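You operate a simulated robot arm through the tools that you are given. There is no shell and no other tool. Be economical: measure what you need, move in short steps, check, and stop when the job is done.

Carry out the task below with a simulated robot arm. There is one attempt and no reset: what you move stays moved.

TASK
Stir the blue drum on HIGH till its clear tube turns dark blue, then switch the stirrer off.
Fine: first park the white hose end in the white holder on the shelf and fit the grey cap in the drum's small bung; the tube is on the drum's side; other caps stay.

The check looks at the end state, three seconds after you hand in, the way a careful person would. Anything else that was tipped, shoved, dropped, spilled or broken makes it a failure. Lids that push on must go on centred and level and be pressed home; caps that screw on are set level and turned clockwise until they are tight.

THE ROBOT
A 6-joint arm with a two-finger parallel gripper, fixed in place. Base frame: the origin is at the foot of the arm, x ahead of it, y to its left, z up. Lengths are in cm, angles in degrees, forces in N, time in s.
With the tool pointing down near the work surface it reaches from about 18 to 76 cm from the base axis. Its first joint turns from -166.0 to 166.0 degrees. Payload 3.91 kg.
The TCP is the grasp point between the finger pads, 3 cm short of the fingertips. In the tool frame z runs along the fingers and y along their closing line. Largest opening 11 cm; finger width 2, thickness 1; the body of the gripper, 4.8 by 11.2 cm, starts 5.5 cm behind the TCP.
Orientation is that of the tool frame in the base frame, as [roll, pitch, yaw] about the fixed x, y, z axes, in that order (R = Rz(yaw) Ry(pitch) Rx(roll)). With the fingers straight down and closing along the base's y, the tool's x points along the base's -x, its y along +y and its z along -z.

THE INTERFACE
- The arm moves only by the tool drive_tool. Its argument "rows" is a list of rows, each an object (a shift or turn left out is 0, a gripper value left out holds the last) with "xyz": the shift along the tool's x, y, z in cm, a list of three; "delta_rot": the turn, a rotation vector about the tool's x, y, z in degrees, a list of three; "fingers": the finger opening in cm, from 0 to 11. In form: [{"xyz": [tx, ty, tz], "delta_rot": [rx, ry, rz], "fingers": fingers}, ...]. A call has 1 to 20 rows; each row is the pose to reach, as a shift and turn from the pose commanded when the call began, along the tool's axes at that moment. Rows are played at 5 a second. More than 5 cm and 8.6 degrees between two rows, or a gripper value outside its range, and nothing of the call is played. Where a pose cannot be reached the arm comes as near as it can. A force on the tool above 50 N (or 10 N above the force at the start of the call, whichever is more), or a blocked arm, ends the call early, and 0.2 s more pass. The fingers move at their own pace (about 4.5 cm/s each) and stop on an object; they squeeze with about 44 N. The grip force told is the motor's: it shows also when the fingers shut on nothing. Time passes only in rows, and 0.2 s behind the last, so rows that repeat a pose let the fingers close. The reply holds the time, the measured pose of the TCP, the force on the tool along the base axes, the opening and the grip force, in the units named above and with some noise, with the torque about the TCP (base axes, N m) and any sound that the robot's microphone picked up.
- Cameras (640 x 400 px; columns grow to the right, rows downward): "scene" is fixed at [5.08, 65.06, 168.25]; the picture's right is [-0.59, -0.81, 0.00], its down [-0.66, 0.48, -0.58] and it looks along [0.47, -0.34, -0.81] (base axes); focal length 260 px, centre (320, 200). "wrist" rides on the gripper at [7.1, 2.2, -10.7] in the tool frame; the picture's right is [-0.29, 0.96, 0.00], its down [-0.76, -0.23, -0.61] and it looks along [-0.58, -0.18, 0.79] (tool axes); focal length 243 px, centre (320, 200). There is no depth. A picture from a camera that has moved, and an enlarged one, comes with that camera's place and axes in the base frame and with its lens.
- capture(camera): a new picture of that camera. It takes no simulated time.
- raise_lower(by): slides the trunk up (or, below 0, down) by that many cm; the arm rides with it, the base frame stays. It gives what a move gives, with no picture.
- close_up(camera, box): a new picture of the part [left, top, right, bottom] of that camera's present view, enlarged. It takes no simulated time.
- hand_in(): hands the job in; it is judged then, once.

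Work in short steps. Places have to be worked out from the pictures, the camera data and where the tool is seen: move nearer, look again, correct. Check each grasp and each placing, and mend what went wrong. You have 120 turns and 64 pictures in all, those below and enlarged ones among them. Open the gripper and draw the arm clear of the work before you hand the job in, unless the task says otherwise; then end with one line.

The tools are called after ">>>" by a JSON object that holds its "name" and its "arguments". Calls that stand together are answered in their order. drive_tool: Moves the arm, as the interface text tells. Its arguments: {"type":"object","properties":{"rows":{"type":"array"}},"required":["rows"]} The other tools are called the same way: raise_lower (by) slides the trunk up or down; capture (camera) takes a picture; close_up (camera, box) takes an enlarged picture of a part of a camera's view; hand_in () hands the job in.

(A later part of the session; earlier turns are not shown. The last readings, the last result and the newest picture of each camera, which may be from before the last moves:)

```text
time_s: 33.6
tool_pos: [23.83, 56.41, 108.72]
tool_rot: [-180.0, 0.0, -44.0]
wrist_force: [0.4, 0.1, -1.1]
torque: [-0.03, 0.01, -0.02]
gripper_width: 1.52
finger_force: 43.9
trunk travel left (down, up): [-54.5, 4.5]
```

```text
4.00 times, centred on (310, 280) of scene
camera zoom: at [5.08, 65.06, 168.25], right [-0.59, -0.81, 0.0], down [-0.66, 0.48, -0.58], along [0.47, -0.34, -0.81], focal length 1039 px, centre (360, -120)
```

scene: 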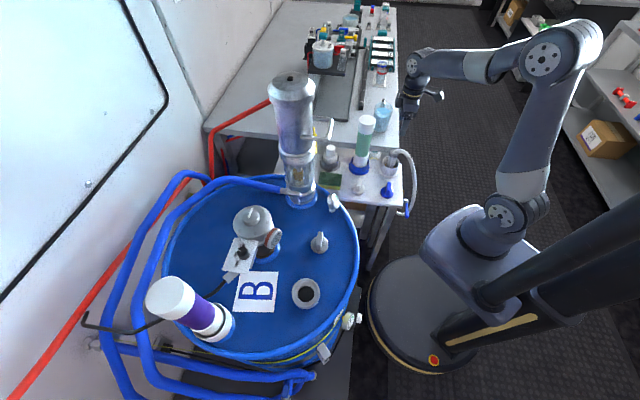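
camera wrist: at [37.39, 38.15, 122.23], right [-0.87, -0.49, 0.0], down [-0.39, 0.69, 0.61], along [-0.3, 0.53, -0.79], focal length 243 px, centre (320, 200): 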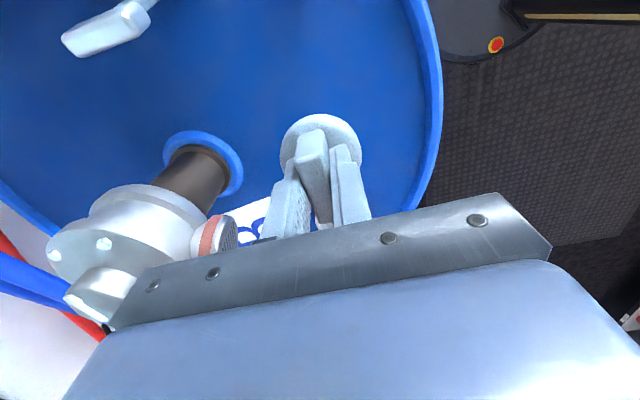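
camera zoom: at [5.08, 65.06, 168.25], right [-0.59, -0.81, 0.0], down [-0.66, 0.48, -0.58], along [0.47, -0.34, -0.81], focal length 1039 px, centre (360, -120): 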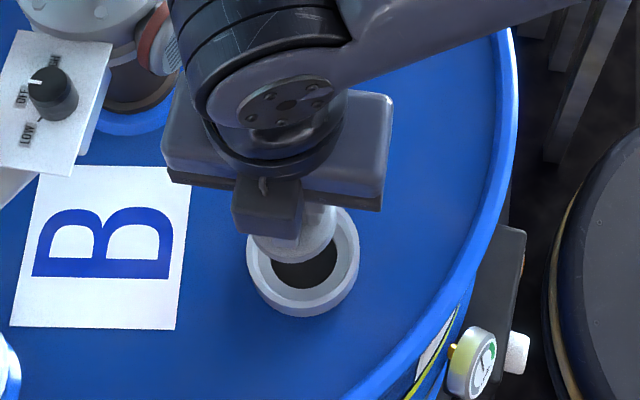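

The cap is nearly over the bung; a 0.3 cm trim, then descend to about 102 and continue in small steps watching force.

>>> {"name": "drive_tool", "arguments": {"rows": [{"xyz": [0.27, 0.1, 1]}, {"xyz": [0.27, 0.1, 3.5]}, {"xyz": [0.27, 0.1, 5.5]}, {"xyz": [0.27, 0.1, 6.5]}, {"xyz": [0.27, 0.1, 7]}, {"xyz": [0.27, 0.1, 7.4]}]}}

>>> {"name": "close_up", "arguments": {"camera": "wrist", "box": [240, 60, 400, 220]}}

```text
time_s: 35.0
tool_pos: [24.14, 56.27, 101.48]
tool_rot: [180.0, 0.0, -44.0]
wrist_force: [-0.5, 0.0, 0.1]
torque: [-0.03, -0.01, -0.04]
gripper_width: 1.51
finger_force: 44.2
trunk travel left (down, up): [-54.5, 4.5]
```

```text
2.50 times, centred on (320, 140) of wrist
camera zoom: at [27.69, 49.89, 112.37], right [-0.87, -0.49, 0.0], down [-0.39, 0.69, 0.61], along [-0.3, 0.53, -0.79], focal length 606 px, centre (320, 350)
```

zoom: 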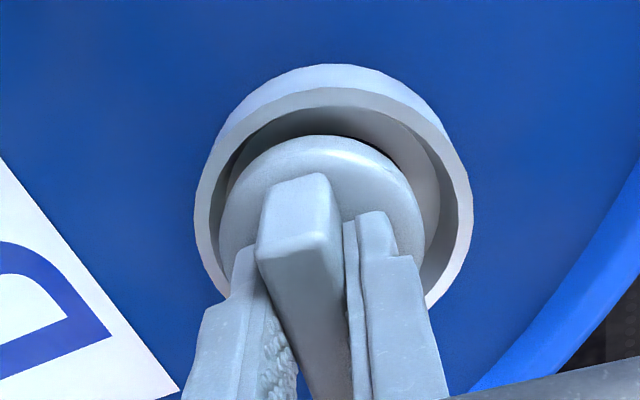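

The cap is ~0.3 cm off toward image left; shift tool y by +0.3 and lower gently.

>>> {"name": "drive_tool", "arguments": {"rows": [{"xyz": [-0.05, 0.32, 0]}, {"xyz": [-0.05, 0.32, 0.4]}, {"xyz": [-0.05, 0.32, 0.8]}, {"xyz": [-0.05, 0.32, 1.2]}, {"xyz": [-0.05, 0.32, 1.6]}]}}

```text
time_s: 36.2
tool_pos: [23.73, 56.14, 100.67]
tool_rot: [-179.2, 0.2, -44.0]
wrist_force: [1.3, 1.5, 43.5]
torque: [-0.57, 0.3, -0.01]
gripper_width: 1.54
finger_force: 44.1
trunk travel left (down, up): [-54.5, 4.5]
```

Contact at 100.67 with torque saying the plug touches on the -x,-y side. I'll ease up, shift back to (24.0,56.4), where the hose fitting had sat, and try again.

>>> {"name": "drive_tool", "arguments": {"rows": [{"xyz": [0, 0, -0.9]}, {"xyz": [-0.1, -0.3, -0.9]}, {"xyz": [-0.1, -0.3, -0.6]}, {"xyz": [-0.1, -0.3, -0.3]}, {"xyz": [-0.1, -0.3, -0.2]}]}}

```text
time_s: 37.4
tool_pos: [23.77, 56.22, 100.84]
tool_rot: [-179.8, 0.1, -44.0]
wrist_force: [-2.0, -8.2, 34.9]
torque: [0.01, 0.56, 0.14]
gripper_width: 1.51
finger_force: 43.9
trunk travel left (down, up): [-54.5, 4.5]
```

>>> {"name": "drive_tool", "arguments": {"rows": [{"xyz": [0, 0, -0.6]}, {"xyz": [0, 0, -0.6]}]}}

>>> {"name": "close_up", "arguments": {"camera": "wrist", "box": [260, 80, 380, 200]}}

>>> {"name": "close_up", "arguments": {"camera": "scene", "box": [270, 240, 350, 320]}}

```text
time_s: 38.0
tool_pos: [23.87, 56.41, 100.66]
tool_rot: [179.9, -0.1, -43.9]
wrist_force: [-0.6, -2.8, 3.1]
torque: [0.07, 0.04, 0.04]
gripper_width: 1.51
finger_force: 44.2
trunk travel left (down, up): [-54.5, 4.5]
```

```text
3.33 times, centred on (320, 140) of wrist
camera zoom: at [27.53, 50.01, 111.49], right [-0.87, -0.49, 0.0], down [-0.39, 0.7, 0.61], along [-0.3, 0.53, -0.8], focal length 809 px, centre (320, 400)
```

zoom: 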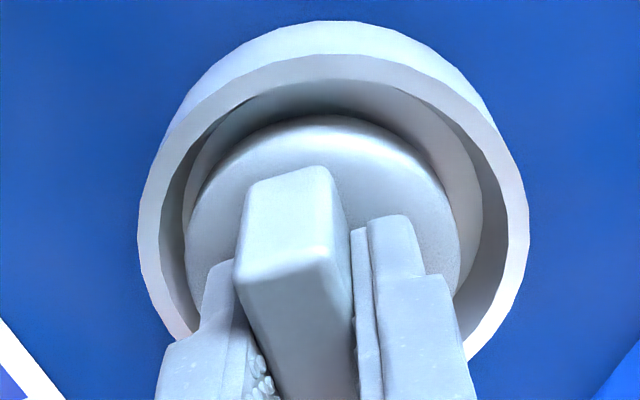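

```text
5.00 times, centred on (310, 280) of scene
camera zoom: at [5.08, 65.06, 168.25], right [-0.59, -0.81, 0.0], down [-0.66, 0.48, -0.58], along [0.47, -0.34, -0.81], focal length 1299 px, centre (370, -200)
```

zoom: 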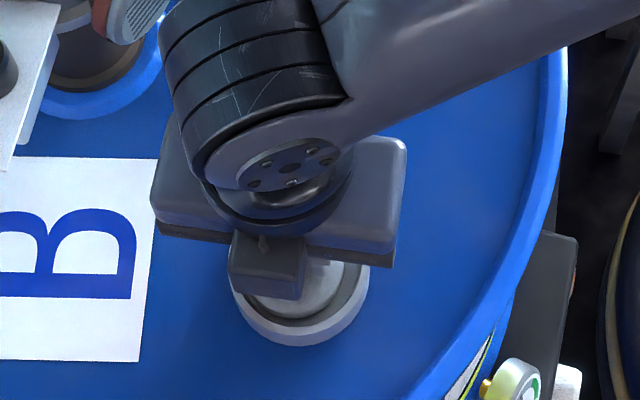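

The cap sits down inside the rim, about 0.25 cm left of centre in the wrist view. Shift, press lightly (~10 N), and begin turning clockwise.

>>> {"name": "drive_tool", "arguments": {"rows": [{"xyz": [0, 0.22, 0]}, {"xyz": [0, 0.22, 0.2]}, {"xyz": [0, 0.22, 0.25], "delta_rot": [0, 0, 8]}, {"xyz": [0, 0.22, 0.25], "delta_rot": [0, 0, 16]}, {"xyz": [0, 0.22, 0.25], "delta_rot": [0, 0, 24]}]}}

```text
time_s: 39.2
tool_pos: [23.72, 56.29, 100.71]
tool_rot: [-179.9, 0.1, -68.2]
wrist_force: [-2.5, -0.7, 7.6]
torque: [0.12, 0.21, 0.1]
gripper_width: 1.49
finger_force: 44.2
trunk travel left (down, up): [-54.5, 4.5]
```

>>> {"name": "drive_tool", "arguments": {"rows": [{"xyz": [0, 0, 0.05], "delta_rot": [0, 0, 8]}, {"xyz": [0, 0, 0.1], "delta_rot": [0, 0, 16]}, {"xyz": [0, 0, 0.1], "delta_rot": [0, 0, 24]}, {"xyz": [0, 0, 0.15], "delta_rot": [0, 0, 32]}, {"xyz": [0, 0, 0.15], "delta_rot": [0, 0, 40]}, {"xyz": [0, 0, 0.2], "delta_rot": [0, 0, 48]}, {"xyz": [0, 0, 0.2], "delta_rot": [0, 0, 56]}, {"xyz": [0, 0, 0.2], "delta_rot": [0, 0, 64]}]}}

```text
time_s: 41.0
tool_pos: [23.74, 56.35, 100.61]
tool_rot: [179.9, 0.4, -132.1]
wrist_force: [2.0, 7.4, 32.4]
torque: [0.31, -0.41, 0.28]
gripper_width: 1.5
finger_force: 44.1
trunk travel left (down, up): [-54.5, 4.5]
```

Only 0.1 cm of descent, with force rising, so it may not be threading yet. I'll ease off the press and look from this new angle.

>>> {"name": "drive_tool", "arguments": {"rows": [{"xyz": [0, 0, -0.4]}, {"xyz": [0, 0, -0.4]}]}}

>>> {"name": "close_up", "arguments": {"camera": "wrist", "box": [260, 80, 380, 200]}}

```text
time_s: 41.6
tool_pos: [23.68, 56.14, 100.65]
tool_rot: [-179.9, -0.1, -132.1]
wrist_force: [2.1, 1.8, 10.6]
torque: [0.36, -0.23, -0.01]
gripper_width: 1.53
finger_force: 44.6
trunk travel left (down, up): [-54.5, 4.5]
```

```text
3.33 times, centred on (320, 140) of wrist
camera zoom: at [17.34, 52.43, 111.49], right [-0.52, 0.86, 0.0], down [0.68, 0.41, 0.61], along [0.52, 0.31, -0.8], focal length 809 px, centre (320, 400)
```

zoom: 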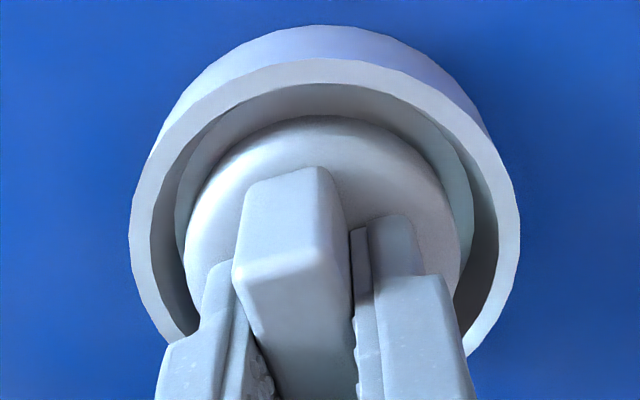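

Alignment is now good in both directions (within ~1 mm) and the disk sits down in the ring. I'll continue clockwise with a light press and watch the torque.

>>> {"name": "drive_tool", "arguments": {"rows": [{"xyz": [0, -0.05, 0.1], "delta_rot": [0, 0, 8]}, {"xyz": [0, -0.05, 0.1], "delta_rot": [0, 0, 16]}, {"xyz": [0, -0.05, 0.15], "delta_rot": [0, 0, 24]}, {"xyz": [0, -0.05, 0.15], "delta_rot": [0, 0, 32]}, {"xyz": [0, -0.05, 0.2], "delta_rot": [0, 0, 40]}, {"xyz": [0, -0.05, 0.2], "delta_rot": [0, 0, 48]}]}}

```text
time_s: 43.0
tool_pos: [23.75, 56.31, 100.59]
tool_rot: [179.8, 0.1, 179.8]
wrist_force: [3.6, 2.0, 17.1]
torque: [-0.12, -0.38, 0.17]
gripper_width: 1.52
finger_force: 43.8
trunk travel left (down, up): [-54.5, 4.5]
```

>>> {"name": "drive_tool", "arguments": {"rows": [{"xyz": [0, 0, 0.05], "delta_rot": [0, 0, 8]}, {"xyz": [0, 0, 0.05], "delta_rot": [0, 0, 16]}, {"xyz": [0, 0, 0.1], "delta_rot": [0, 0, 24]}, {"xyz": [0, 0, 0.1], "delta_rot": [0, 0, 32]}, {"xyz": [0, 0, 0.15], "delta_rot": [0, 0, 40]}, {"xyz": [0, 0, 0.15], "delta_rot": [0, 0, 48]}, {"xyz": [0, 0, 0.2], "delta_rot": [0, 0, 56]}, {"xyz": [0, 0, 0.2], "delta_rot": [0, 0, 64]}]}}

```text
time_s: 44.8
tool_pos: [23.75, 56.02, 100.75]
tool_rot: [179.9, -0.2, 115.7]
wrist_force: [6.3, 3.4, 32.8]
torque: [-0.54, -0.33, 0.28]
gripper_width: 1.51
finger_force: 44.5
trunk travel left (down, up): [-54.5, 4.5]
```

It isn't descending, so it may be resting on the ledge. I'll ease, release and back off to look at how it sits without the fingers.

>>> {"name": "drive_tool", "arguments": {"rows": [{"xyz": [0, 0, -0.5]}, {"xyz": [0, 0, -0.5], "fingers": 2.5}, {"xyz": [0, 0, -0.5], "fingers": 4}, {"xyz": [0, 0, -0.5], "fingers": 4}, {"xyz": [0, 0, -4], "fingers": 4}, {"xyz": [0, 0, -8], "fingers": 4}, {"xyz": [4, 0, -8], "fingers": 4}, {"xyz": [6, 0, -8], "fingers": 4}]}}

>>> {"name": "close_up", "arguments": {"camera": "wrist", "box": [260, 20, 420, 180]}}

>>> {"name": "close_up", "arguments": {"camera": "scene", "box": [260, 220, 360, 320]}}

```text
time_s: 46.6
tool_pos: [21.37, 61.68, 108.45]
tool_rot: [-180.0, 0.1, 116.0]
wrist_force: [0.3, 0.1, 0.5]
torque: [0.01, 0.0, 0.01]
gripper_width: 3.99
finger_force: 0.1
trunk travel left (down, up): [-54.5, 4.5]
```

```text
2.50 times, centred on (340, 100) of wrist
camera zoom: at [20.13, 69.13, 119.24], right [0.99, 0.16, 0.0], down [0.13, -0.78, 0.61], along [0.1, -0.6, -0.79], focal length 606 px, centre (270, 450)
```

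zoom: 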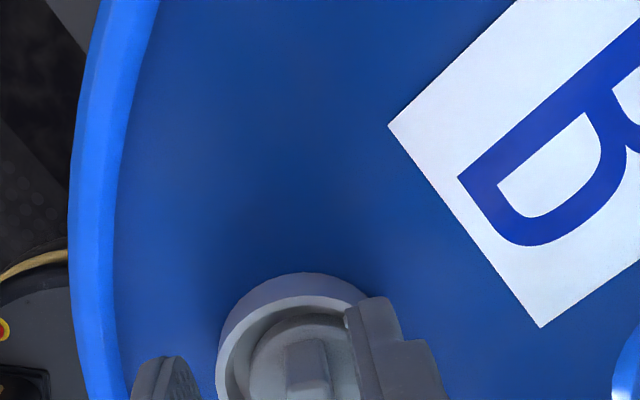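

```text
4.00 times, centred on (310, 270) of scene
camera zoom: at [5.08, 65.06, 168.25], right [-0.59, -0.81, 0.0], down [-0.66, 0.48, -0.58], along [0.47, -0.34, -0.81], focal length 1039 px, centre (360, -80)
```

zoom: 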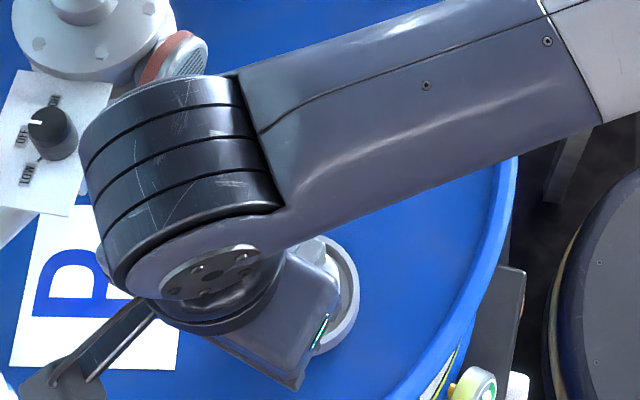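

I moved the wrong way. I'll move the tool back toward the robot so both cameras can see the cap.

>>> {"name": "drive_tool", "arguments": {"rows": [{"xyz": [-3, 0, -3]}, {"xyz": [-7, 0, -3]}, {"xyz": [-11, 0, -3]}]}}

>>> {"name": "close_up", "arguments": {"camera": "wrist", "box": [250, 0, 370, 120]}}

>>> {"name": "close_up", "arguments": {"camera": "scene", "box": [270, 240, 350, 320]}}

```text
time_s: 47.4
tool_pos: [26.31, 51.88, 111.46]
tool_rot: [-179.9, 0.0, 115.9]
wrist_force: [-0.3, -0.1, -0.8]
torque: [0.0, 0.0, 0.03]
gripper_width: 4.02
finger_force: 0.1
trunk travel left (down, up): [-54.5, 4.5]
```

```text
3.33 times, centred on (310, 60) of wrist
camera zoom: at [24.98, 59.28, 122.34], right [0.99, 0.16, 0.0], down [0.13, -0.78, 0.61], along [0.1, -0.6, -0.79], focal length 809 px, centre (353, 667)
```

zoom: 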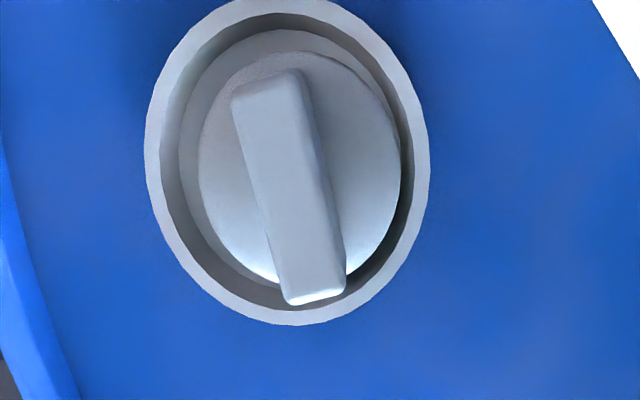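

```text
5.00 times, centred on (310, 280) of scene
camera zoom: at [5.08, 65.06, 168.25], right [-0.59, -0.81, 0.0], down [-0.66, 0.48, -0.58], along [0.47, -0.34, -0.81], focal length 1299 px, centre (370, -200)
```

zoom: 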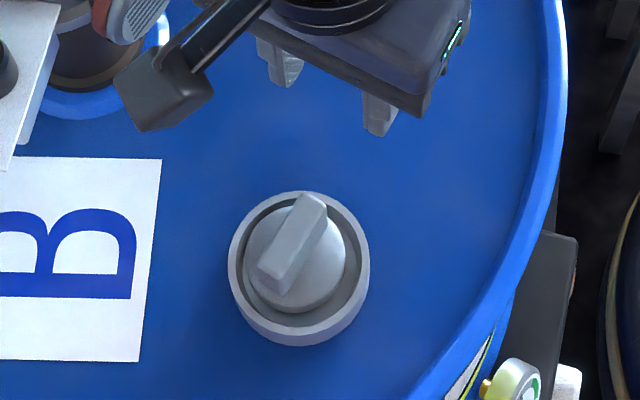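

The cap sits level in the recess but about 0.3 cm toward +x from the ring's centre, not threaded. I'll unwind the wrist 180° (the tab is symmetric) for fresh clockwise travel and regrip more precisely centred.

>>> {"name": "drive_tool", "arguments": {"rows": [{"delta_rot": [0, 0, -8]}, {"delta_rot": [0, 0, -16]}, {"delta_rot": [0, 0, -24]}, {"delta_rot": [0, 0, -32]}, {"delta_rot": [0, 0, -40]}, {"delta_rot": [0, 0, -48]}, {"delta_rot": [0, 0, -56]}, {"delta_rot": [0, 0, -64]}, {"delta_rot": [0, 0, -72]}, {"delta_rot": [0, 0, -80]}, {"delta_rot": [0, 0, -88]}, {"delta_rot": [0, 0, -96]}, {"delta_rot": [0, 0, -104]}, {"delta_rot": [0, 0, -112]}, {"delta_rot": [0, 0, -120]}, {"delta_rot": [0, 0, -128]}, {"delta_rot": [0, 0, -136]}, {"delta_rot": [0, 0, -144]}, {"delta_rot": [0, 0, -152]}, {"delta_rot": [0, 0, -160]}]}}

>>> {"name": "drive_tool", "arguments": {"rows": [{"delta_rot": [0, 0, -7]}, {"delta_rot": [0, 0, -14]}, {"delta_rot": [0, 0, -20]}]}}

```text
time_s: 51.6
tool_pos: [25.91, 51.74, 111.33]
tool_rot: [-180.0, 0.0, -83.9]
wrist_force: [0.8, 0.1, -0.2]
torque: [0.0, 0.0, -0.03]
gripper_width: 4.01
finger_force: 0.0
trunk travel left (down, up): [-54.5, 4.5]
```

```text
time_s: 52.4
tool_pos: [25.96, 51.67, 111.4]
tool_rot: [-180.0, 0.0, -63.9]
wrist_force: [-0.7, -0.4, -0.4]
torque: [-0.01, 0.02, -0.01]
gripper_width: 3.98
finger_force: 0.2
trunk travel left (down, up): [-54.5, 4.5]
```

>>> {"name": "drive_tool", "arguments": {"rows": [{"xyz": [-2.6, 0.05, 0]}, {"xyz": [-5.05, 0.09, 0]}, {"xyz": [-5.05, 0.09, 4]}, {"xyz": [-5.05, 0.09, 8]}, {"xyz": [-5.05, 0.09, 10.2]}, {"xyz": [-5.05, 0.09, 11]}, {"xyz": [-5.05, 0.09, 11], "fingers": 1}, {"xyz": [-5.05, 0.09, 11], "fingers": 0}, {"xyz": [-5.05, 0.09, 11], "fingers": 0}, {"xyz": [-5.05, 0.09, 11], "fingers": 0}]}}

>>> {"name": "close_up", "arguments": {"camera": "wrist", "box": [260, 80, 380, 200]}}

```text
time_s: 54.6
tool_pos: [23.76, 56.21, 100.68]
tool_rot: [-179.6, 0.3, -64.1]
wrist_force: [10.8, 12.5, 34.6]
torque: [0.24, -0.31, -0.14]
gripper_width: 1.56
finger_force: 43.3
trunk travel left (down, up): [-54.5, 4.5]
```

```text
3.33 times, centred on (320, 140) of wrist
camera zoom: at [24.92, 48.89, 111.4], right [-0.99, -0.16, 0.0], down [-0.13, 0.78, 0.61], along [-0.09, 0.61, -0.79], focal length 809 px, centre (320, 400)
```

zoom: 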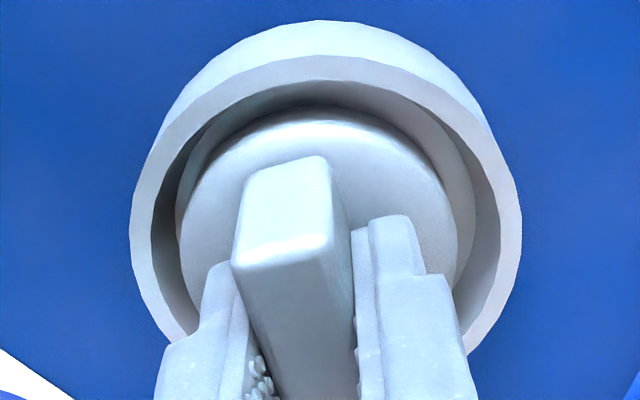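

Ring and cap are now within ~1 mm. Ease the press to about 8 N and turn clockwise again.

>>> {"name": "drive_tool", "arguments": {"rows": [{"xyz": [0, 0.1, -0.4]}, {"xyz": [0, 0.1, -0.3]}, {"xyz": [0, 0.1, -0.3]}]}}

>>> {"name": "drive_tool", "arguments": {"rows": [{"delta_rot": [0, 0, 8]}, {"delta_rot": [0, 0, 16]}, {"delta_rot": [0, 0, 24]}, {"xyz": [0, 0, 0.05], "delta_rot": [0, 0, 32]}, {"xyz": [0, 0, 0.05], "delta_rot": [0, 0, 40]}]}}

```text
time_s: 55.4
tool_pos: [23.73, 55.95, 100.65]
tool_rot: [180.0, 0.0, -64.1]
wrist_force: [10.3, -0.4, 19.9]
torque: [-0.02, -0.12, -0.15]
gripper_width: 1.54
finger_force: 44.0
trunk travel left (down, up): [-54.5, 4.5]
```

```text
time_s: 56.6
tool_pos: [23.41, 56.06, 100.63]
tool_rot: [-180.0, 0.0, -104.2]
wrist_force: [-2.0, -7.4, 11.5]
torque: [-0.11, 0.23, 0.11]
gripper_width: 1.51
finger_force: 43.5
trunk travel left (down, up): [-54.5, 4.5]
```

Combining all views, the bung centre is (23.68,56.22). I'll lift slightly to relieve friction, recentre, then press lightly and see the contact height.

>>> {"name": "drive_tool", "arguments": {"rows": [{"xyz": [0, 0, -0.6]}, {"xyz": [-0.09, -0.1, -0.6]}, {"xyz": [-0.09, -0.1, -0.6]}]}}

>>> {"name": "drive_tool", "arguments": {"rows": [{"xyz": [0, 0, 0.3]}, {"xyz": [0, 0, 0.6]}, {"xyz": [0, 0, 0.6]}]}}

```text
time_s: 57.4
tool_pos: [23.76, 56.27, 101.23]
tool_rot: [-180.0, 0.0, -104.0]
wrist_force: [-1.5, 0.0, -0.2]
torque: [0.0, 0.01, 0.01]
gripper_width: 1.51
finger_force: 44.4
trunk travel left (down, up): [-54.5, 4.5]
```

```text
time_s: 58.2
tool_pos: [23.72, 56.19, 100.79]
tool_rot: [180.0, 0.1, -103.9]
wrist_force: [1.1, -0.6, 3.2]
torque: [0.11, -0.06, -0.01]
gripper_width: 1.53
finger_force: 44.0
trunk travel left (down, up): [-54.5, 4.5]
```

>>> {"name": "drive_tool", "arguments": {"rows": [{"xyz": [0, 0, 0.15], "delta_rot": [0, 0, 8]}, {"xyz": [0, 0, 0.15], "delta_rot": [0, 0, 16]}, {"xyz": [0, 0, 0.2], "delta_rot": [0, 0, 24]}, {"xyz": [0, 0, 0.2], "delta_rot": [0, 0, 32]}, {"xyz": [0, 0, 0.25], "delta_rot": [0, 0, 40]}, {"xyz": [0, 0, 0.25], "delta_rot": [0, 0, 48]}, {"xyz": [0, 0, 0.3], "delta_rot": [0, 0, 56]}, {"xyz": [0, 0, 0.3], "delta_rot": [0, 0, 64]}, {"xyz": [0, 0, 0.3], "delta_rot": [0, 0, 72]}]}}

```text
time_s: 60.2
tool_pos: [23.75, 56.24, 100.76]
tool_rot: [179.5, 0.3, -176.2]
wrist_force: [7.1, 5.0, 35.9]
torque: [-0.29, -0.72, 0.31]
gripper_width: 1.51
finger_force: 44.5
trunk travel left (down, up): [-54.5, 4.5]
```

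Contact torques mostly point to the -y side, suggesting the bung centre lies at slightly larger y. Lift, shift +0.2 in y, and press again.

>>> {"name": "drive_tool", "arguments": {"rows": [{"xyz": [0, 0, -0.7]}, {"xyz": [0, 0.2, -0.7]}, {"xyz": [0, 0.2, -0.4]}, {"xyz": [0, 0.2, -0.2]}, {"xyz": [0, 0.2, -0.2]}]}}

```text
time_s: 61.4
tool_pos: [23.52, 56.38, 100.81]
tool_rot: [180.0, 0.0, -176.1]
wrist_force: [-2.7, -3.4, 13.9]
torque: [0.01, -0.14, -0.04]
gripper_width: 1.49
finger_force: 44.0
trunk travel left (down, up): [-54.5, 4.5]
```

Heights hint that a right-hand thread may have been riding down during the first turn and then was lost by off-centre pressing. I'll recentre to about (23.68,56.27), and turn clockwise with a light steady press in short stages.

>>> {"name": "drive_tool", "arguments": {"rows": [{"xyz": [0, 0, -0.3]}, {"xyz": [0, -0.14, -0.3]}, {"xyz": [0, -0.14, -0.05]}, {"xyz": [0, -0.14, -0.05], "delta_rot": [0, 0, 8]}, {"xyz": [0, -0.14, -0.05], "delta_rot": [0, 0, 16]}, {"xyz": [0, -0.14, -0.05], "delta_rot": [0, 0, 24]}, {"xyz": [0, -0.14, -0.05], "delta_rot": [0, 0, 32]}]}}

>>> {"name": "drive_tool", "arguments": {"rows": [{"delta_rot": [0, 0, 8]}, {"delta_rot": [0, 0, 16]}, {"delta_rot": [0, 0, 24]}, {"delta_rot": [0, 0, 32]}, {"delta_rot": [0, 0, 40]}]}}

>>> {"name": "drive_tool", "arguments": {"rows": [{"delta_rot": [0, 0, 8]}, {"delta_rot": [0, 0, 16]}, {"delta_rot": [0, 0, 24]}, {"delta_rot": [0, 0, 32]}, {"delta_rot": [0, 0, 40]}]}}

```text
time_s: 63.0
tool_pos: [23.58, 56.4, 100.65]
tool_rot: [179.9, 0.0, 151.8]
wrist_force: [-0.1, 2.4, 12.6]
torque: [0.1, -0.07, 0.13]
gripper_width: 1.55
finger_force: 44.2
trunk travel left (down, up): [-54.5, 4.5]
```

```text
time_s: 64.2
tool_pos: [23.79, 56.03, 100.61]
tool_rot: [179.9, 0.0, 111.7]
wrist_force: [5.5, 0.1, 17.2]
torque: [-0.34, -0.23, 0.16]
gripper_width: 1.53
finger_force: 43.8
trunk travel left (down, up): [-54.5, 4.5]
```

```text
time_s: 65.4
tool_pos: [23.72, 56.14, 100.69]
tool_rot: [-180.0, -0.1, 79.9]
wrist_force: [5.0, -2.2, 21.4]
torque: [-0.52, -0.11, 0.07]
gripper_width: 1.52
finger_force: 44.2
out of reach, approached as far as the arm can: row 5
trunk travel left (down, up): [-54.5, 4.5]
```

The wrist is at its turning limit with no descent. Before unwinding, I'll test whether it is a press fit by pressing down up to the force limit.

>>> {"name": "drive_tool", "arguments": {"rows": [{"xyz": [0, 0.05, 0.2]}, {"xyz": [0, 0.05, 0.4]}, {"xyz": [0, 0.05, 0.6]}, {"xyz": [0, 0.05, 0.8]}]}}

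```text
time_s: 66.2
tool_pos: [23.81, 56.39, 100.65]
tool_rot: [179.9, -0.7, 80.1]
wrist_force: [0.0, -0.6, 15.1]
torque: [-0.07, 0.05, 0.01]
gripper_width: 1.53
finger_force: 44.5
trunk travel left (down, up): [-54.5, 4.5]
stopped in row 4: the force on the tool passed its limit at 52 N (the readings are from after the stop); the commanded pose is now the measured one
```

With pressing, it self-centred at (23.81,56.39) with near-zero tilt torque. I'll turn counter-clockwise here with a light press to find the thread start, reading heights as I go.

>>> {"name": "drive_tool", "arguments": {"rows": [{"delta_rot": [0, 0, -8]}, {"delta_rot": [0, 0, -16]}, {"delta_rot": [0, 0, -24]}, {"delta_rot": [0, 0, -32]}, {"delta_rot": [0, 0, -40]}]}}

>>> {"name": "drive_tool", "arguments": {"rows": [{"delta_rot": [0, 0, -8]}, {"delta_rot": [0, 0, -16]}, {"delta_rot": [0, 0, -24]}, {"delta_rot": [0, 0, -32]}, {"delta_rot": [0, 0, -40]}]}}

>>> {"name": "drive_tool", "arguments": {"rows": [{"delta_rot": [0, 0, -8]}, {"delta_rot": [0, 0, -16]}, {"delta_rot": [0, 0, -24]}, {"delta_rot": [0, 0, -32]}, {"delta_rot": [0, 0, -40]}]}}

>>> {"name": "drive_tool", "arguments": {"rows": [{"delta_rot": [0, 0, -8]}, {"delta_rot": [0, 0, -16]}, {"delta_rot": [0, 0, -24]}, {"delta_rot": [0, 0, -32]}, {"delta_rot": [0, 0, -40]}]}}

```text
time_s: 67.4
tool_pos: [23.56, 56.35, 100.63]
tool_rot: [179.5, -0.5, 120.1]
wrist_force: [-0.7, 4.3, 30.6]
torque: [0.3, 0.35, -0.21]
gripper_width: 1.52
finger_force: 44.0
trunk travel left (down, up): [-54.5, 4.5]
```

```text
time_s: 68.6
tool_pos: [23.82, 56.41, 100.8]
tool_rot: [179.3, 0.0, 160.2]
wrist_force: [-5.4, 5.7, 29.9]
torque: [0.31, 0.55, -0.18]
gripper_width: 1.53
finger_force: 44.0
trunk travel left (down, up): [-54.5, 4.5]
```

```text
time_s: 69.8
tool_pos: [23.73, 56.37, 100.61]
tool_rot: [179.5, 0.4, -159.9]
wrist_force: [-4.2, 2.2, 31.8]
torque: [-0.12, 0.03, -0.32]
gripper_width: 1.52
finger_force: 43.9
trunk travel left (down, up): [-54.5, 4.5]
```

```text
time_s: 71.0
tool_pos: [23.86, 56.36, 100.58]
tool_rot: [179.8, 0.6, -119.8]
wrist_force: [-4.1, 1.7, 30.7]
torque: [-0.1, 0.11, -0.22]
gripper_width: 1.52
finger_force: 44.0
trunk travel left (down, up): [-54.5, 4.5]
```

Heights are constant within noise, so it's simply resting. I'll relevel, release, and step back toward the robot to measure cap-vs-ring offset from both cameras.

>>> {"name": "drive_tool", "arguments": {"rows": [{"xyz": [0, 0, -0.5]}, {"xyz": [0, 0, -0.5], "fingers": 2.2}, {"xyz": [0, 0, -0.5], "fingers": 4}, {"xyz": [0, 0, -0.5], "fingers": 4}, {"xyz": [0, 0, -4], "fingers": 4}, {"xyz": [0, 0, -8], "fingers": 4}, {"xyz": [4, 0, -10], "fingers": 4}, {"xyz": [7, 0, -10], "fingers": 4}]}}

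>>> {"name": "close_up", "arguments": {"camera": "wrist", "box": [270, 100, 370, 200]}}

>>> {"name": "close_up", "arguments": {"camera": "scene", "box": [280, 250, 340, 320]}}

```text
time_s: 72.8
tool_pos: [20.15, 50.23, 110.44]
tool_rot: [179.9, 0.6, -120.1]
wrist_force: [-0.3, 0.1, 0.4]
torque: [-0.01, -0.02, 0.0]
gripper_width: 4.0
finger_force: 0.1
trunk travel left (down, up): [-54.5, 4.5]
```

```text
4.00 times, centred on (320, 150) of wrist
camera zoom: at [14.74, 45.06, 121.25], right [-0.68, 0.73, 0.0], down [0.58, 0.54, 0.61], along [0.45, 0.42, -0.79], focal length 970 px, centre (320, 400)
```

zoom: 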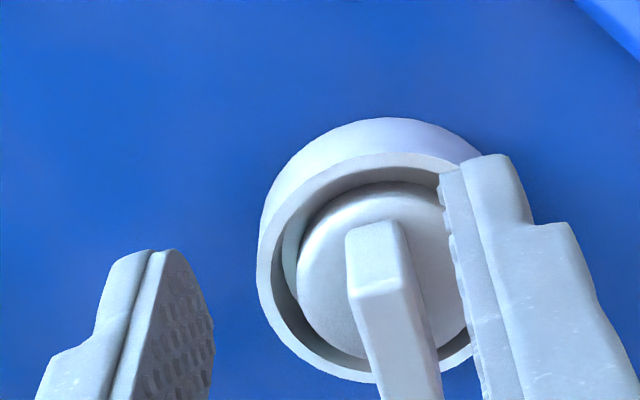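

```text
5.71 times, centred on (310, 285) of scene
camera zoom: at [5.08, 65.06, 168.25], right [-0.59, -0.81, 0.0], down [-0.66, 0.48, -0.58], along [0.47, -0.34, -0.81], focal length 1485 px, centre (377, -286)
```

zoom: 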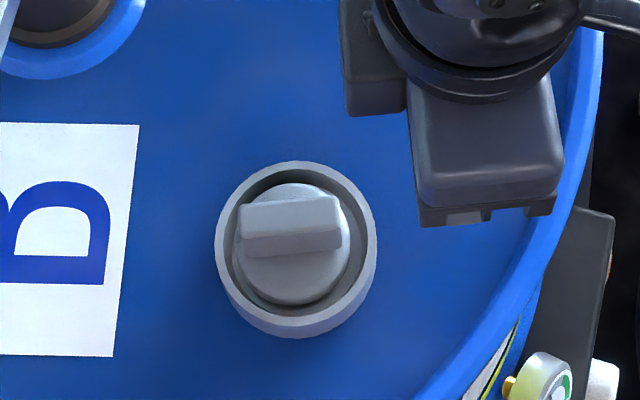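

Measured: the cap sits about 0.2 cm toward (+x,+y) of ring centre, and level. I'll regrip at the release pose, relevel the tool, lift a hair, shift to centre and set it down again.

>>> {"name": "drive_tool", "arguments": {"rows": [{"xyz": [-4, 0, 0], "delta_rot": [0.5, -0.3, 0]}, {"xyz": [-7, 0, 0], "delta_rot": [0.5, -0.3, 0]}, {"xyz": [-7, 0, 4], "delta_rot": [0.5, -0.3, 0]}, {"xyz": [-7, 0, 8], "delta_rot": [0.5, -0.3, 0]}, {"xyz": [-7, 0, 9.4], "delta_rot": [0.5, -0.3, 0]}, {"xyz": [-7, 0, 9.4], "delta_rot": [0.5, -0.3, 0], "fingers": 1}, {"xyz": [-7, 0, 9.4], "delta_rot": [0.5, -0.3, 0], "fingers": 0}, {"xyz": [-7, 0, 9.4], "delta_rot": [0.5, -0.3, 0], "fingers": 0}, {"xyz": [-7, 0, 9.4], "delta_rot": [0.5, -0.3, 0], "fingers": 0}]}}

>>> {"name": "drive_tool", "arguments": {"rows": [{"xyz": [0, 0, -0.4]}, {"xyz": [0.2, 0.06, -0.4]}, {"xyz": [0.2, 0.06, 0]}, {"xyz": [0.2, 0.06, 0.2]}, {"xyz": [0.2, 0.06, 0.2]}]}}

```text
time_s: 74.8
tool_pos: [23.77, 56.5, 101.0]
tool_rot: [-179.6, 0.7, -120.0]
wrist_force: [0.0, -0.8, -0.2]
torque: [0.01, -0.01, 0.01]
gripper_width: 1.53
finger_force: 43.7
trunk travel left (down, up): [-54.5, 4.5]
```

```text
time_s: 76.0
tool_pos: [23.62, 56.32, 101.09]
tool_rot: [-179.6, 0.8, -120.0]
wrist_force: [0.3, -1.0, 11.9]
torque: [-0.09, 0.26, 0.02]
gripper_width: 1.51
finger_force: 44.1
trunk travel left (down, up): [-54.5, 4.5]
```

Leveling went the wrong way (0.8° tilt). I'll release, level correctly, and regrip so the cap axis matches the tool axis.

>>> {"name": "drive_tool", "arguments": {"rows": [{"xyz": [0, 0, -0.2]}, {"xyz": [0, 0, -0.2], "fingers": 2.5}, {"xyz": [0, 0, -0.2], "fingers": 3}, {"xyz": [0, 0, -0.2], "delta_rot": [-0.4, 0.75, 0], "fingers": 3}, {"xyz": [0, 0, 0], "delta_rot": [-0.4, 0.75, 0], "fingers": 3}, {"xyz": [0, 0, 0], "delta_rot": [-0.4, 0.75, 0], "fingers": 0}, {"xyz": [0, 0, 0], "delta_rot": [-0.4, 0.75, 0], "fingers": 0}, {"xyz": [0, 0, 0], "delta_rot": [-0.4, 0.75, 0], "fingers": 0}]}}

```text
time_s: 77.8
tool_pos: [23.75, 56.3, 100.84]
tool_rot: [-180.0, 0.0, -120.0]
wrist_force: [0.4, 0.1, 0.5]
torque: [-0.02, -0.01, 0.02]
gripper_width: 1.49
finger_force: 43.5
trunk travel left (down, up): [-54.5, 4.5]
```

Level with no side load. Turn clockwise with a very light press.

>>> {"name": "drive_tool", "arguments": {"rows": [{"xyz": [0, 0, 0.1], "delta_rot": [0, 0, 8]}, {"xyz": [0, 0, 0.1], "delta_rot": [0, 0, 16]}, {"xyz": [0, 0, 0.12], "delta_rot": [0, 0, 24]}, {"xyz": [0, 0, 0.14], "delta_rot": [0, 0, 32]}, {"xyz": [0, 0, 0.16], "delta_rot": [0, 0, 40]}, {"xyz": [0, 0, 0.18], "delta_rot": [0, 0, 48]}, {"xyz": [0, 0, 0.2], "delta_rot": [0, 0, 56]}, {"xyz": [0, 0, 0.2], "delta_rot": [0, 0, 64]}]}}

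>>> {"name": "drive_tool", "arguments": {"rows": [{"xyz": [0, 0, 0.02], "delta_rot": [0, 0, 8]}, {"xyz": [0, 0, 0.05], "delta_rot": [0, 0, 16]}, {"xyz": [0, 0, 0.07], "delta_rot": [0, 0, 24]}, {"xyz": [0, 0, 0.1], "delta_rot": [0, 0, 32]}, {"xyz": [0, 0, 0.12], "delta_rot": [0, 0, 40]}, {"xyz": [0, 0, 0.14], "delta_rot": [0, 0, 48]}, {"xyz": [0, 0, 0.16], "delta_rot": [0, 0, 56]}, {"xyz": [0, 0, 0.18], "delta_rot": [0, 0, 64]}]}}

```text
time_s: 79.6
tool_pos: [23.57, 56.26, 100.74]
tool_rot: [179.9, 0.0, 175.9]
wrist_force: [0.4, -3.3, 23.7]
torque: [-0.21, 0.16, 0.25]
gripper_width: 1.51
finger_force: 43.9
trunk travel left (down, up): [-54.5, 4.5]
```

```text
time_s: 81.4
tool_pos: [23.62, 56.19, 100.56]
tool_rot: [180.0, -0.3, 112.0]
wrist_force: [-1.0, -1.9, 34.2]
torque: [-0.22, 0.26, 0.25]
gripper_width: 1.51
finger_force: 44.0
trunk travel left (down, up): [-54.5, 4.5]
```

Height fell from 100.84 to 100.56, perhaps engaging. Test with a gentle upward pull.

>>> {"name": "drive_tool", "arguments": {"rows": [{"xyz": [0, 0, -0.5]}, {"xyz": [0, 0, -0.8]}, {"xyz": [0, 0, -0.8]}]}}

```text
time_s: 82.2
tool_pos: [23.64, 56.21, 101.07]
tool_rot: [-179.8, 0.1, 112.0]
wrist_force: [0.3, -0.2, 0.1]
torque: [0.02, -0.03, 0.01]
gripper_width: 1.53
finger_force: 44.1
trunk travel left (down, up): [-54.5, 4.5]
```

It lifts freely, so no thread engagement. I'll probe sideways just above resting height to learn whether a plug is inside the hole.

>>> {"name": "drive_tool", "arguments": {"rows": [{"xyz": [0, 0, 0.2]}, {"xyz": [0, 0.4, 0.2]}, {"xyz": [0, 0.8, 0.2]}, {"xyz": [0, 0.8, 0.2]}]}}

>>> {"name": "drive_tool", "arguments": {"rows": [{"xyz": [0, -0.4, 0]}, {"xyz": [0, -0.8, 0]}, {"xyz": [0, -1.2, 0]}, {"xyz": [0, -1.6, 0]}, {"xyz": [0, -1.6, 0]}]}}

```text
time_s: 83.2
tool_pos: [24.1, 56.41, 101.0]
tool_rot: [-179.9, 0.1, 112.1]
wrist_force: [-20.5, -13.3, -0.7]
torque: [-0.58, 0.89, 0.11]
gripper_width: 1.52
finger_force: 43.9
trunk travel left (down, up): [-54.5, 4.5]
```

```text
time_s: 84.4
tool_pos: [23.34, 56.02, 101.14]
tool_rot: [179.8, -0.1, 111.9]
wrist_force: [12.2, 4.2, 6.3]
torque: [0.19, -0.35, -0.11]
gripper_width: 1.53
finger_force: 44.1
trunk travel left (down, up): [-54.5, 4.5]
```

The disk hits the recess wall on both sides (±0.42 cm clearance), so the plug isn't in the hole yet. I'll probe the other axis to find the exact centre.

>>> {"name": "drive_tool", "arguments": {"rows": [{"xyz": [0, 0.4, -0.1]}, {"xyz": [0, 0.87, -0.1]}, {"xyz": [0.4, 0.87, -0.1]}, {"xyz": [0.8, 0.87, -0.1]}, {"xyz": [0.8, 0.87, -0.1]}]}}

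>>> {"name": "drive_tool", "arguments": {"rows": [{"xyz": [-0.4, 0, 0]}, {"xyz": [-0.8, 0, 0]}, {"xyz": [-1.2, 0, 0]}, {"xyz": [-1.6, 0, 0]}, {"xyz": [-1.6, 0, 0]}]}}

```text
time_s: 85.6
tool_pos: [23.61, 56.67, 101.38]
tool_rot: [-179.9, 0.2, 112.0]
wrist_force: [8.5, -26.4, 6.9]
torque: [-0.93, -0.34, -0.04]
gripper_width: 1.51
finger_force: 44.0
trunk travel left (down, up): [-54.5, 4.5]
```

```text
time_s: 86.8
tool_pos: [23.87, 55.78, 101.25]
tool_rot: [180.0, -0.1, 112.2]
wrist_force: [-2.4, 6.8, 3.2]
torque: [0.21, 0.1, -0.02]
gripper_width: 1.55
finger_force: 43.7
trunk travel left (down, up): [-54.5, 4.5]
```

The wall probes give the true centre (23.71,56.21), where I was already pressing. I need to know the cap's underside, so I'll lift it and tilt 56° toward the scene camera to see its profile.

>>> {"name": "drive_tool", "arguments": {"rows": [{"xyz": [0.8, 0, 0]}, {"xyz": [0.8, 0, -4]}, {"xyz": [0.8, 0, -8]}, {"xyz": [0.8, 0, -12]}, {"xyz": [0.8, 0, -15]}, {"xyz": [0.8, 0, -15], "delta_rot": [0, 8, 0]}, {"xyz": [0.8, 0, -15], "delta_rot": [0, 16, 0]}, {"xyz": [0.8, 0, -15], "delta_rot": [0, 24, 0]}, {"xyz": [0.8, 0, -15], "delta_rot": [0, 32, 0]}, {"xyz": [0.8, 0, -15], "delta_rot": [0, 40, 0]}, {"xyz": [0.8, 0, -15], "delta_rot": [0, 48, 0]}, {"xyz": [0.8, 0, -15], "delta_rot": [0, 56, 0]}]}}

>>> {"name": "close_up", "arguments": {"camera": "scene", "box": [260, 200, 380, 320]}}

```text
time_s: 89.4
tool_pos: [23.86, 56.21, 116.11]
tool_rot: [180.0, -56.0, 111.8]
wrist_force: [-0.1, -0.1, -0.7]
torque: [-0.02, -0.04, 0.0]
gripper_width: 1.51
finger_force: 43.7
trunk travel left (down, up): [-54.5, 4.5]
```

```text
3.33 times, centred on (320, 260) of scene
camera zoom: at [5.08, 65.06, 168.25], right [-0.59, -0.81, 0.0], down [-0.66, 0.48, -0.58], along [0.47, -0.34, -0.81], focal length 866 px, centre (320, 0)
```

zoom: 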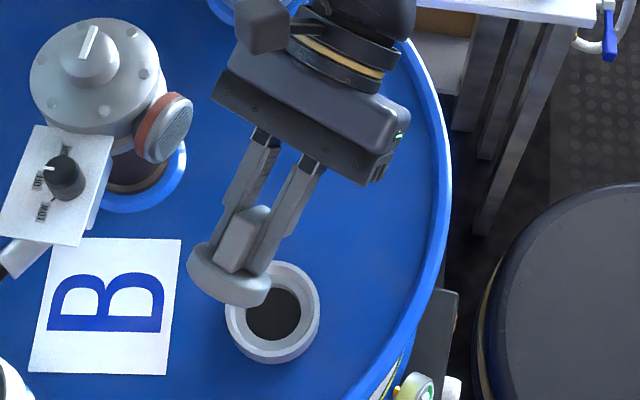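

The cap is a plain flat puck with a wing and has no threaded plug, so it just drops into the recess and was in fact seating on the ledge. Level it again and lower at centre.

>>> {"name": "drive_tool", "arguments": {"rows": [{"delta_rot": [0, -8, 0]}, {"delta_rot": [0, -16, 0]}, {"delta_rot": [0, -24, 0]}, {"delta_rot": [0, -32, 0]}, {"delta_rot": [0, -40, 0]}, {"delta_rot": [0, -48, 0]}, {"delta_rot": [0, -56, 0]}, {"delta_rot": [0, -56, 0]}]}}

>>> {"name": "drive_tool", "arguments": {"rows": [{"xyz": [0, 0, 4]}, {"xyz": [0, 0, 8]}, {"xyz": [0, 0, 12]}, {"xyz": [0, 0, 14.5]}, {"xyz": [0, 0, 15.2]}, {"xyz": [0, 0, 15.5]}]}}

```text
time_s: 91.2
tool_pos: [23.69, 56.3, 116.19]
tool_rot: [-179.9, 0.1, 112.1]
wrist_force: [-0.2, -0.1, -0.6]
torque: [-0.04, 0.03, 0.02]
gripper_width: 1.51
finger_force: 43.4
trunk travel left (down, up): [-54.5, 4.5]
```

```text
time_s: 92.6
tool_pos: [23.75, 56.33, 100.81]
tool_rot: [-179.9, -0.1, 112.0]
wrist_force: [0.4, 0.3, 3.9]
torque: [0.07, 0.04, 0.01]
gripper_width: 1.54
finger_force: 43.8
trunk travel left (down, up): [-54.5, 4.5]
```

Contact at centre. Press home and turn clockwise a little more while pressed.

>>> {"name": "drive_tool", "arguments": {"rows": [{"xyz": [0, 0, 0.2]}, {"xyz": [0, 0, 0.4]}, {"xyz": [0, 0, 0.5], "delta_rot": [0, 0, 8]}, {"xyz": [0, 0, 0.5], "delta_rot": [0, 0, 16]}, {"xyz": [0, 0, 0.5], "delta_rot": [0, 0, 24]}]}}

```text
time_s: 93.8
tool_pos: [23.76, 56.31, 100.72]
tool_rot: [179.9, -0.5, 87.9]
wrist_force: [1.9, 0.0, 44.2]
torque: [-0.01, -0.15, 0.34]
gripper_width: 1.56
finger_force: 43.9
trunk travel left (down, up): [-54.5, 4.5]
```

The cap is seated, level and pressed. Release it, rise clear, step back and unwind the wrist, then check the cap and switch in the scene.

>>> {"name": "drive_tool", "arguments": {"rows": [{"xyz": [0, 0, -0.5]}, {"xyz": [0, 0, -0.5], "fingers": 1.8}, {"xyz": [0, 0, -0.5], "fingers": 2.5}, {"xyz": [0, 0, -0.5], "fingers": 4}, {"xyz": [0, 0, -4], "fingers": 4}, {"xyz": [0, 0, -8], "fingers": 4}, {"xyz": [-4, 0, -12], "fingers": 4}, {"xyz": [-8, 0, -16], "fingers": 4}, {"xyz": [-12, 0, -20], "fingers": 4}]}}

>>> {"name": "drive_tool", "arguments": {"rows": [{"delta_rot": [0, 0, -8]}, {"delta_rot": [0, 0, -16]}, {"delta_rot": [0, 0, -24]}, {"delta_rot": [0, 0, -32]}, {"delta_rot": [0, 0, -40]}, {"delta_rot": [0, 0, -48]}, {"delta_rot": [0, 0, -56]}, {"delta_rot": [0, 0, -64]}, {"delta_rot": [0, 0, -72]}, {"delta_rot": [0, 0, -80]}, {"delta_rot": [0, 0, -88]}, {"delta_rot": [0, 0, -96]}, {"delta_rot": [0, 0, -104]}, {"delta_rot": [0, 0, -112]}, {"delta_rot": [0, 0, -120]}, {"delta_rot": [0, 0, -128]}, {"delta_rot": [0, 0, -136]}, {"delta_rot": [0, 0, -144]}, {"delta_rot": [0, 0, -152]}, {"delta_rot": [0, 0, -158]}]}}

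>>> {"name": "raise_lower", "arguments": {"by": 4.4}}

>>> {"name": "close_up", "arguments": {"camera": "scene", "box": [210, 200, 350, 330]}}

```text
refused: row 7 steps farther than a row can; nothing moved
```

```text
time_s: 98.0
tool_pos: [23.54, 56.33, 100.7]
tool_rot: [179.8, 0.6, -113.8]
wrist_force: [-7.7, 10.1, 42.5]
torque: [0.24, 0.99, -0.19]
gripper_width: 1.52
finger_force: 43.7
trunk travel left (down, up): [-54.5, 4.5]
```

```text
time_s: 98.9
tool_pos: [23.75, 56.32, 104.55]
tool_rot: [-179.9, -0.1, -114.1]
wrist_force: [0.0, -0.9, -0.6]
torque: [0.01, 0.02, -0.02]
gripper_width: 1.53
finger_force: 43.9
trunk travel left (down, up): [-58.9, 0.1]
```

```text
3.08 times, centred on (280, 265) of scene
camera zoom: at [5.08, 65.06, 168.25], right [-0.59, -0.81, 0.0], down [-0.66, 0.48, -0.58], along [0.47, -0.34, -0.81], focal length 800 px, centre (443, 0)
```

zoom: 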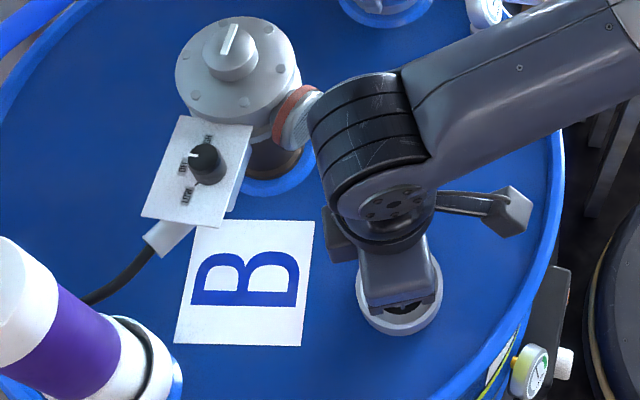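

My chained call was refused, so the cap stayed gripped, got turned back and lifted with the trunk. Nothing is lost: I'll set it down again at the centre, one step at a time.

>>> {"name": "drive_tool", "arguments": {"rows": [{"xyz": [0, 0, 2]}, {"xyz": [0, 0, 3.2]}, {"xyz": [0, 0, 3.8]}, {"xyz": [0, 0, 4.0]}]}}

```text
time_s: 99.9
tool_pos: [23.6, 56.36, 100.72]
tool_rot: [-179.9, 0.0, -114.0]
wrist_force: [-0.7, -1.5, 6.9]
torque: [0.01, -0.08, -0.01]
gripper_width: 1.51
finger_force: 43.6
trunk travel left (down, up): [-58.9, 0.1]
```

Seated at centre with 7 N. I'll do one long clockwise turn with a moderate press, and read torque and height.

>>> {"name": "drive_tool", "arguments": {"rows": [{"xyz": [0, 0, 0.15], "delta_rot": [0, 0, 8]}, {"xyz": [0, 0, 0.15], "delta_rot": [0, 0, 16]}, {"xyz": [0, 0, 0.15], "delta_rot": [0, 0, 24]}, {"xyz": [0, 0, 0.15], "delta_rot": [0, 0, 32]}, {"xyz": [0, 0, 0.15], "delta_rot": [0, 0, 40]}, {"xyz": [0, 0, 0.15], "delta_rot": [0, 0, 48]}, {"xyz": [0, 0, 0.15], "delta_rot": [0, 0, 56]}, {"xyz": [0, 0, 0.15], "delta_rot": [0, 0, 64]}, {"xyz": [0, 0, 0.15], "delta_rot": [0, 0, 72]}, {"xyz": [0, 0, 0.15], "delta_rot": [0, 0, 80]}, {"xyz": [0, 0, 0.15], "delta_rot": [0, 0, 88]}, {"xyz": [0, 0, 0.15], "delta_rot": [0, 0, 96]}, {"xyz": [0, 0, 0.15], "delta_rot": [0, 0, 104]}]}}

```text
time_s: 102.7
tool_pos: [23.6, 56.21, 100.85]
tool_rot: [179.7, -0.1, 141.9]
wrist_force: [1.0, -0.4, 34.2]
torque: [-0.17, 0.16, 0.26]
gripper_width: 1.52
finger_force: 44.2
trunk travel left (down, up): [-58.9, 0.1]
```

Only surface friction torque; the cap is flat on its ledge. Now release carefully and rise straight up.

>>> {"name": "drive_tool", "arguments": {"rows": [{"xyz": [0, 0, -0.5]}, {"xyz": [0, 0, -0.5], "fingers": 1.8}, {"xyz": [0, 0, -0.5], "fingers": 2.5}, {"xyz": [0, 0, -0.5], "fingers": 4}, {"xyz": [0, 0, -4], "fingers": 4}, {"xyz": [0, 0, -8], "fingers": 4}, {"xyz": [-2, 0, -12], "fingers": 4}, {"xyz": [-5, 0, -15], "fingers": 4}, {"xyz": [-8, 0, -18], "fingers": 4}]}}

```text
time_s: 104.7
tool_pos: [30.09, 51.33, 118.49]
tool_rot: [-180.0, 0.1, 142.0]
wrist_force: [-0.2, -1.1, 0.0]
torque: [0.02, -0.02, 0.0]
gripper_width: 3.99
finger_force: 0.2
trunk travel left (down, up): [-58.9, 0.1]
```

Now unwind the wrist in place by about 160°, then check the cap in the scene.

>>> {"name": "drive_tool", "arguments": {"rows": [{"delta_rot": [0, 0, -8]}, {"delta_rot": [0, 0, -16]}, {"delta_rot": [0, 0, -24]}, {"delta_rot": [0, 0, -32]}, {"delta_rot": [0, 0, -40]}, {"delta_rot": [0, 0, -48]}, {"delta_rot": [0, 0, -56]}, {"delta_rot": [0, 0, -64]}, {"delta_rot": [0, 0, -72]}, {"delta_rot": [0, 0, -80]}, {"delta_rot": [0, 0, -88]}, {"delta_rot": [0, 0, -96]}, {"delta_rot": [0, 0, -104]}, {"delta_rot": [0, 0, -112]}, {"delta_rot": [0, 0, -120]}, {"delta_rot": [0, 0, -128]}, {"delta_rot": [0, 0, -136]}, {"delta_rot": [0, 0, -142]}]}}

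>>> {"name": "close_up", "arguments": {"camera": "scene", "box": [220, 220, 340, 320]}}

```text
time_s: 108.5
tool_pos: [29.89, 51.37, 118.24]
tool_rot: [179.9, -0.1, -75.9]
wrist_force: [0.2, 0.0, -0.9]
torque: [0.0, -0.04, 0.03]
gripper_width: 4.01
finger_force: 0.2
trunk travel left (down, up): [-58.9, 0.1]
```

```text
4.00 times, centred on (280, 270) of scene
camera zoom: at [5.08, 65.06, 168.25], right [-0.59, -0.81, 0.0], down [-0.66, 0.48, -0.58], along [0.47, -0.34, -0.81], focal length 1039 px, centre (480, -80)
```

zoom: 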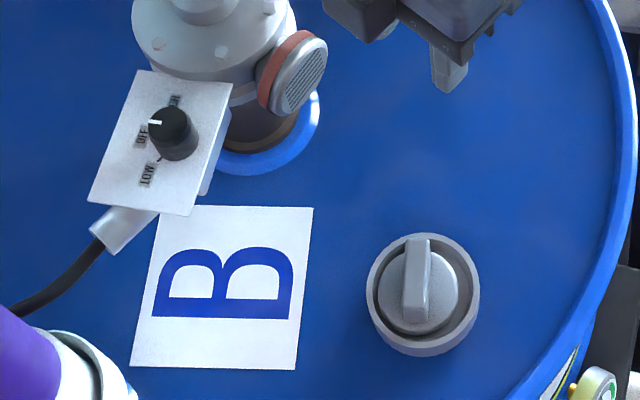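

The cap sits level in the recess but still ~0.3 cm toward the upper left of the ring. In case centring matters, I'll regrip (tab at yaw -38), shift (-0.15,-0.2) to the vision-based centre and turn clockwise again.

>>> {"name": "drive_tool", "arguments": {"rows": [{"xyz": [-2.5, 2, 0], "delta_rot": [0, 0, -8]}, {"xyz": [-5, 4, 0], "delta_rot": [0, 0, -16]}, {"xyz": [-6.32, 4.91, 0], "delta_rot": [0, 0, -24]}, {"xyz": [-6.32, 4.91, 0], "delta_rot": [0, 0, -32]}, {"xyz": [-6.32, 4.91, 4], "delta_rot": [0, 0, -38]}, {"xyz": [-6.32, 4.91, 8], "delta_rot": [0, 0, -38]}, {"xyz": [-6.32, 4.91, 12], "delta_rot": [0, 0, -38]}, {"xyz": [-6.32, 4.91, 15.5], "delta_rot": [0, 0, -38]}, {"xyz": [-6.32, 4.91, 17.3], "delta_rot": [0, 0, -38]}]}}

```text
time_s: 110.5
tool_pos: [23.79, 56.4, 100.91]
tool_rot: [179.9, 0.0, -38.0]
wrist_force: [-0.5, -0.1, -0.3]
torque: [-0.05, -0.01, 0.04]
gripper_width: 4.03
finger_force: 0.0
trunk travel left (down, up): [-58.9, 0.1]
```

>>> {"name": "drive_tool", "arguments": {"rows": [{"fingers": 2}, {"fingers": 0}, {"fingers": 0}, {"fingers": 0}, {"xyz": [0, 0, -0.2]}, {"xyz": [0, 0.25, -0.2]}, {"xyz": [0, 0.25, 0.1]}, {"xyz": [0, 0.25, 0.2]}]}}

```text
time_s: 112.3
tool_pos: [23.47, 56.22, 100.92]
tool_rot: [180.0, 0.0, -38.1]
wrist_force: [-1.1, -0.6, 1.8]
torque: [-0.04, 0.02, -0.04]
gripper_width: 1.5
finger_force: 44.3
trunk travel left (down, up): [-58.9, 0.1]
```

Turn clockwise with a light press from here.

>>> {"name": "drive_tool", "arguments": {"rows": [{"xyz": [0, 0, 0.15]}, {"xyz": [0, 0, 0.15], "delta_rot": [0, 0, 8]}, {"xyz": [0, 0, 0.15], "delta_rot": [0, 0, 16]}, {"xyz": [0, 0, 0.15], "delta_rot": [0, 0, 24]}, {"xyz": [0, 0, 0.15], "delta_rot": [0, 0, 32]}, {"xyz": [0, 0, 0.15], "delta_rot": [0, 0, 40]}, {"xyz": [0, 0, 0.15], "delta_rot": [0, 0, 48]}, {"xyz": [0, 0, 0.15], "delta_rot": [0, 0, 56]}, {"xyz": [0, 0, 0.15], "delta_rot": [0, 0, 64]}, {"xyz": [0, 0, 0.15], "delta_rot": [0, 0, 72]}, {"xyz": [0, 0, 0.15], "delta_rot": [0, 0, 80]}, {"xyz": [0, 0, 0.15], "delta_rot": [0, 0, 88]}]}}

```text
time_s: 114.9
tool_pos: [23.56, 56.0, 100.87]
tool_rot: [179.9, 0.1, -126.1]
wrist_force: [0.8, -3.2, 30.0]
torque: [-0.4, 0.18, 0.31]
gripper_width: 1.51
finger_force: 44.0
trunk travel left (down, up): [-58.9, 0.1]
```

Same result: flat friction only, so the puck is seated and centred. Release and rise.

>>> {"name": "drive_tool", "arguments": {"rows": [{"xyz": [0, 0, -0.4]}, {"xyz": [0, 0, -0.4]}, {"xyz": [0, 0, -0.4], "fingers": 1.8}, {"xyz": [0, 0, -0.4], "fingers": 2.5}, {"xyz": [0, 0, -0.4], "fingers": 4}, {"xyz": [0, 0, -4], "fingers": 4}, {"xyz": [0, 0, -8], "fingers": 4}, {"xyz": [0, 0, -12], "fingers": 4}, {"xyz": [0, 0, -16], "fingers": 4}, {"xyz": [0, 0, -20], "fingers": 4}]}}

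```text
time_s: 117.1
tool_pos: [23.64, 56.27, 120.8]
tool_rot: [180.0, 0.0, -126.0]
wrist_force: [-0.1, 0.1, 0.1]
torque: [0.0, -0.02, 0.03]
gripper_width: 3.99
finger_force: 0.2
trunk travel left (down, up): [-58.9, 0.1]
```

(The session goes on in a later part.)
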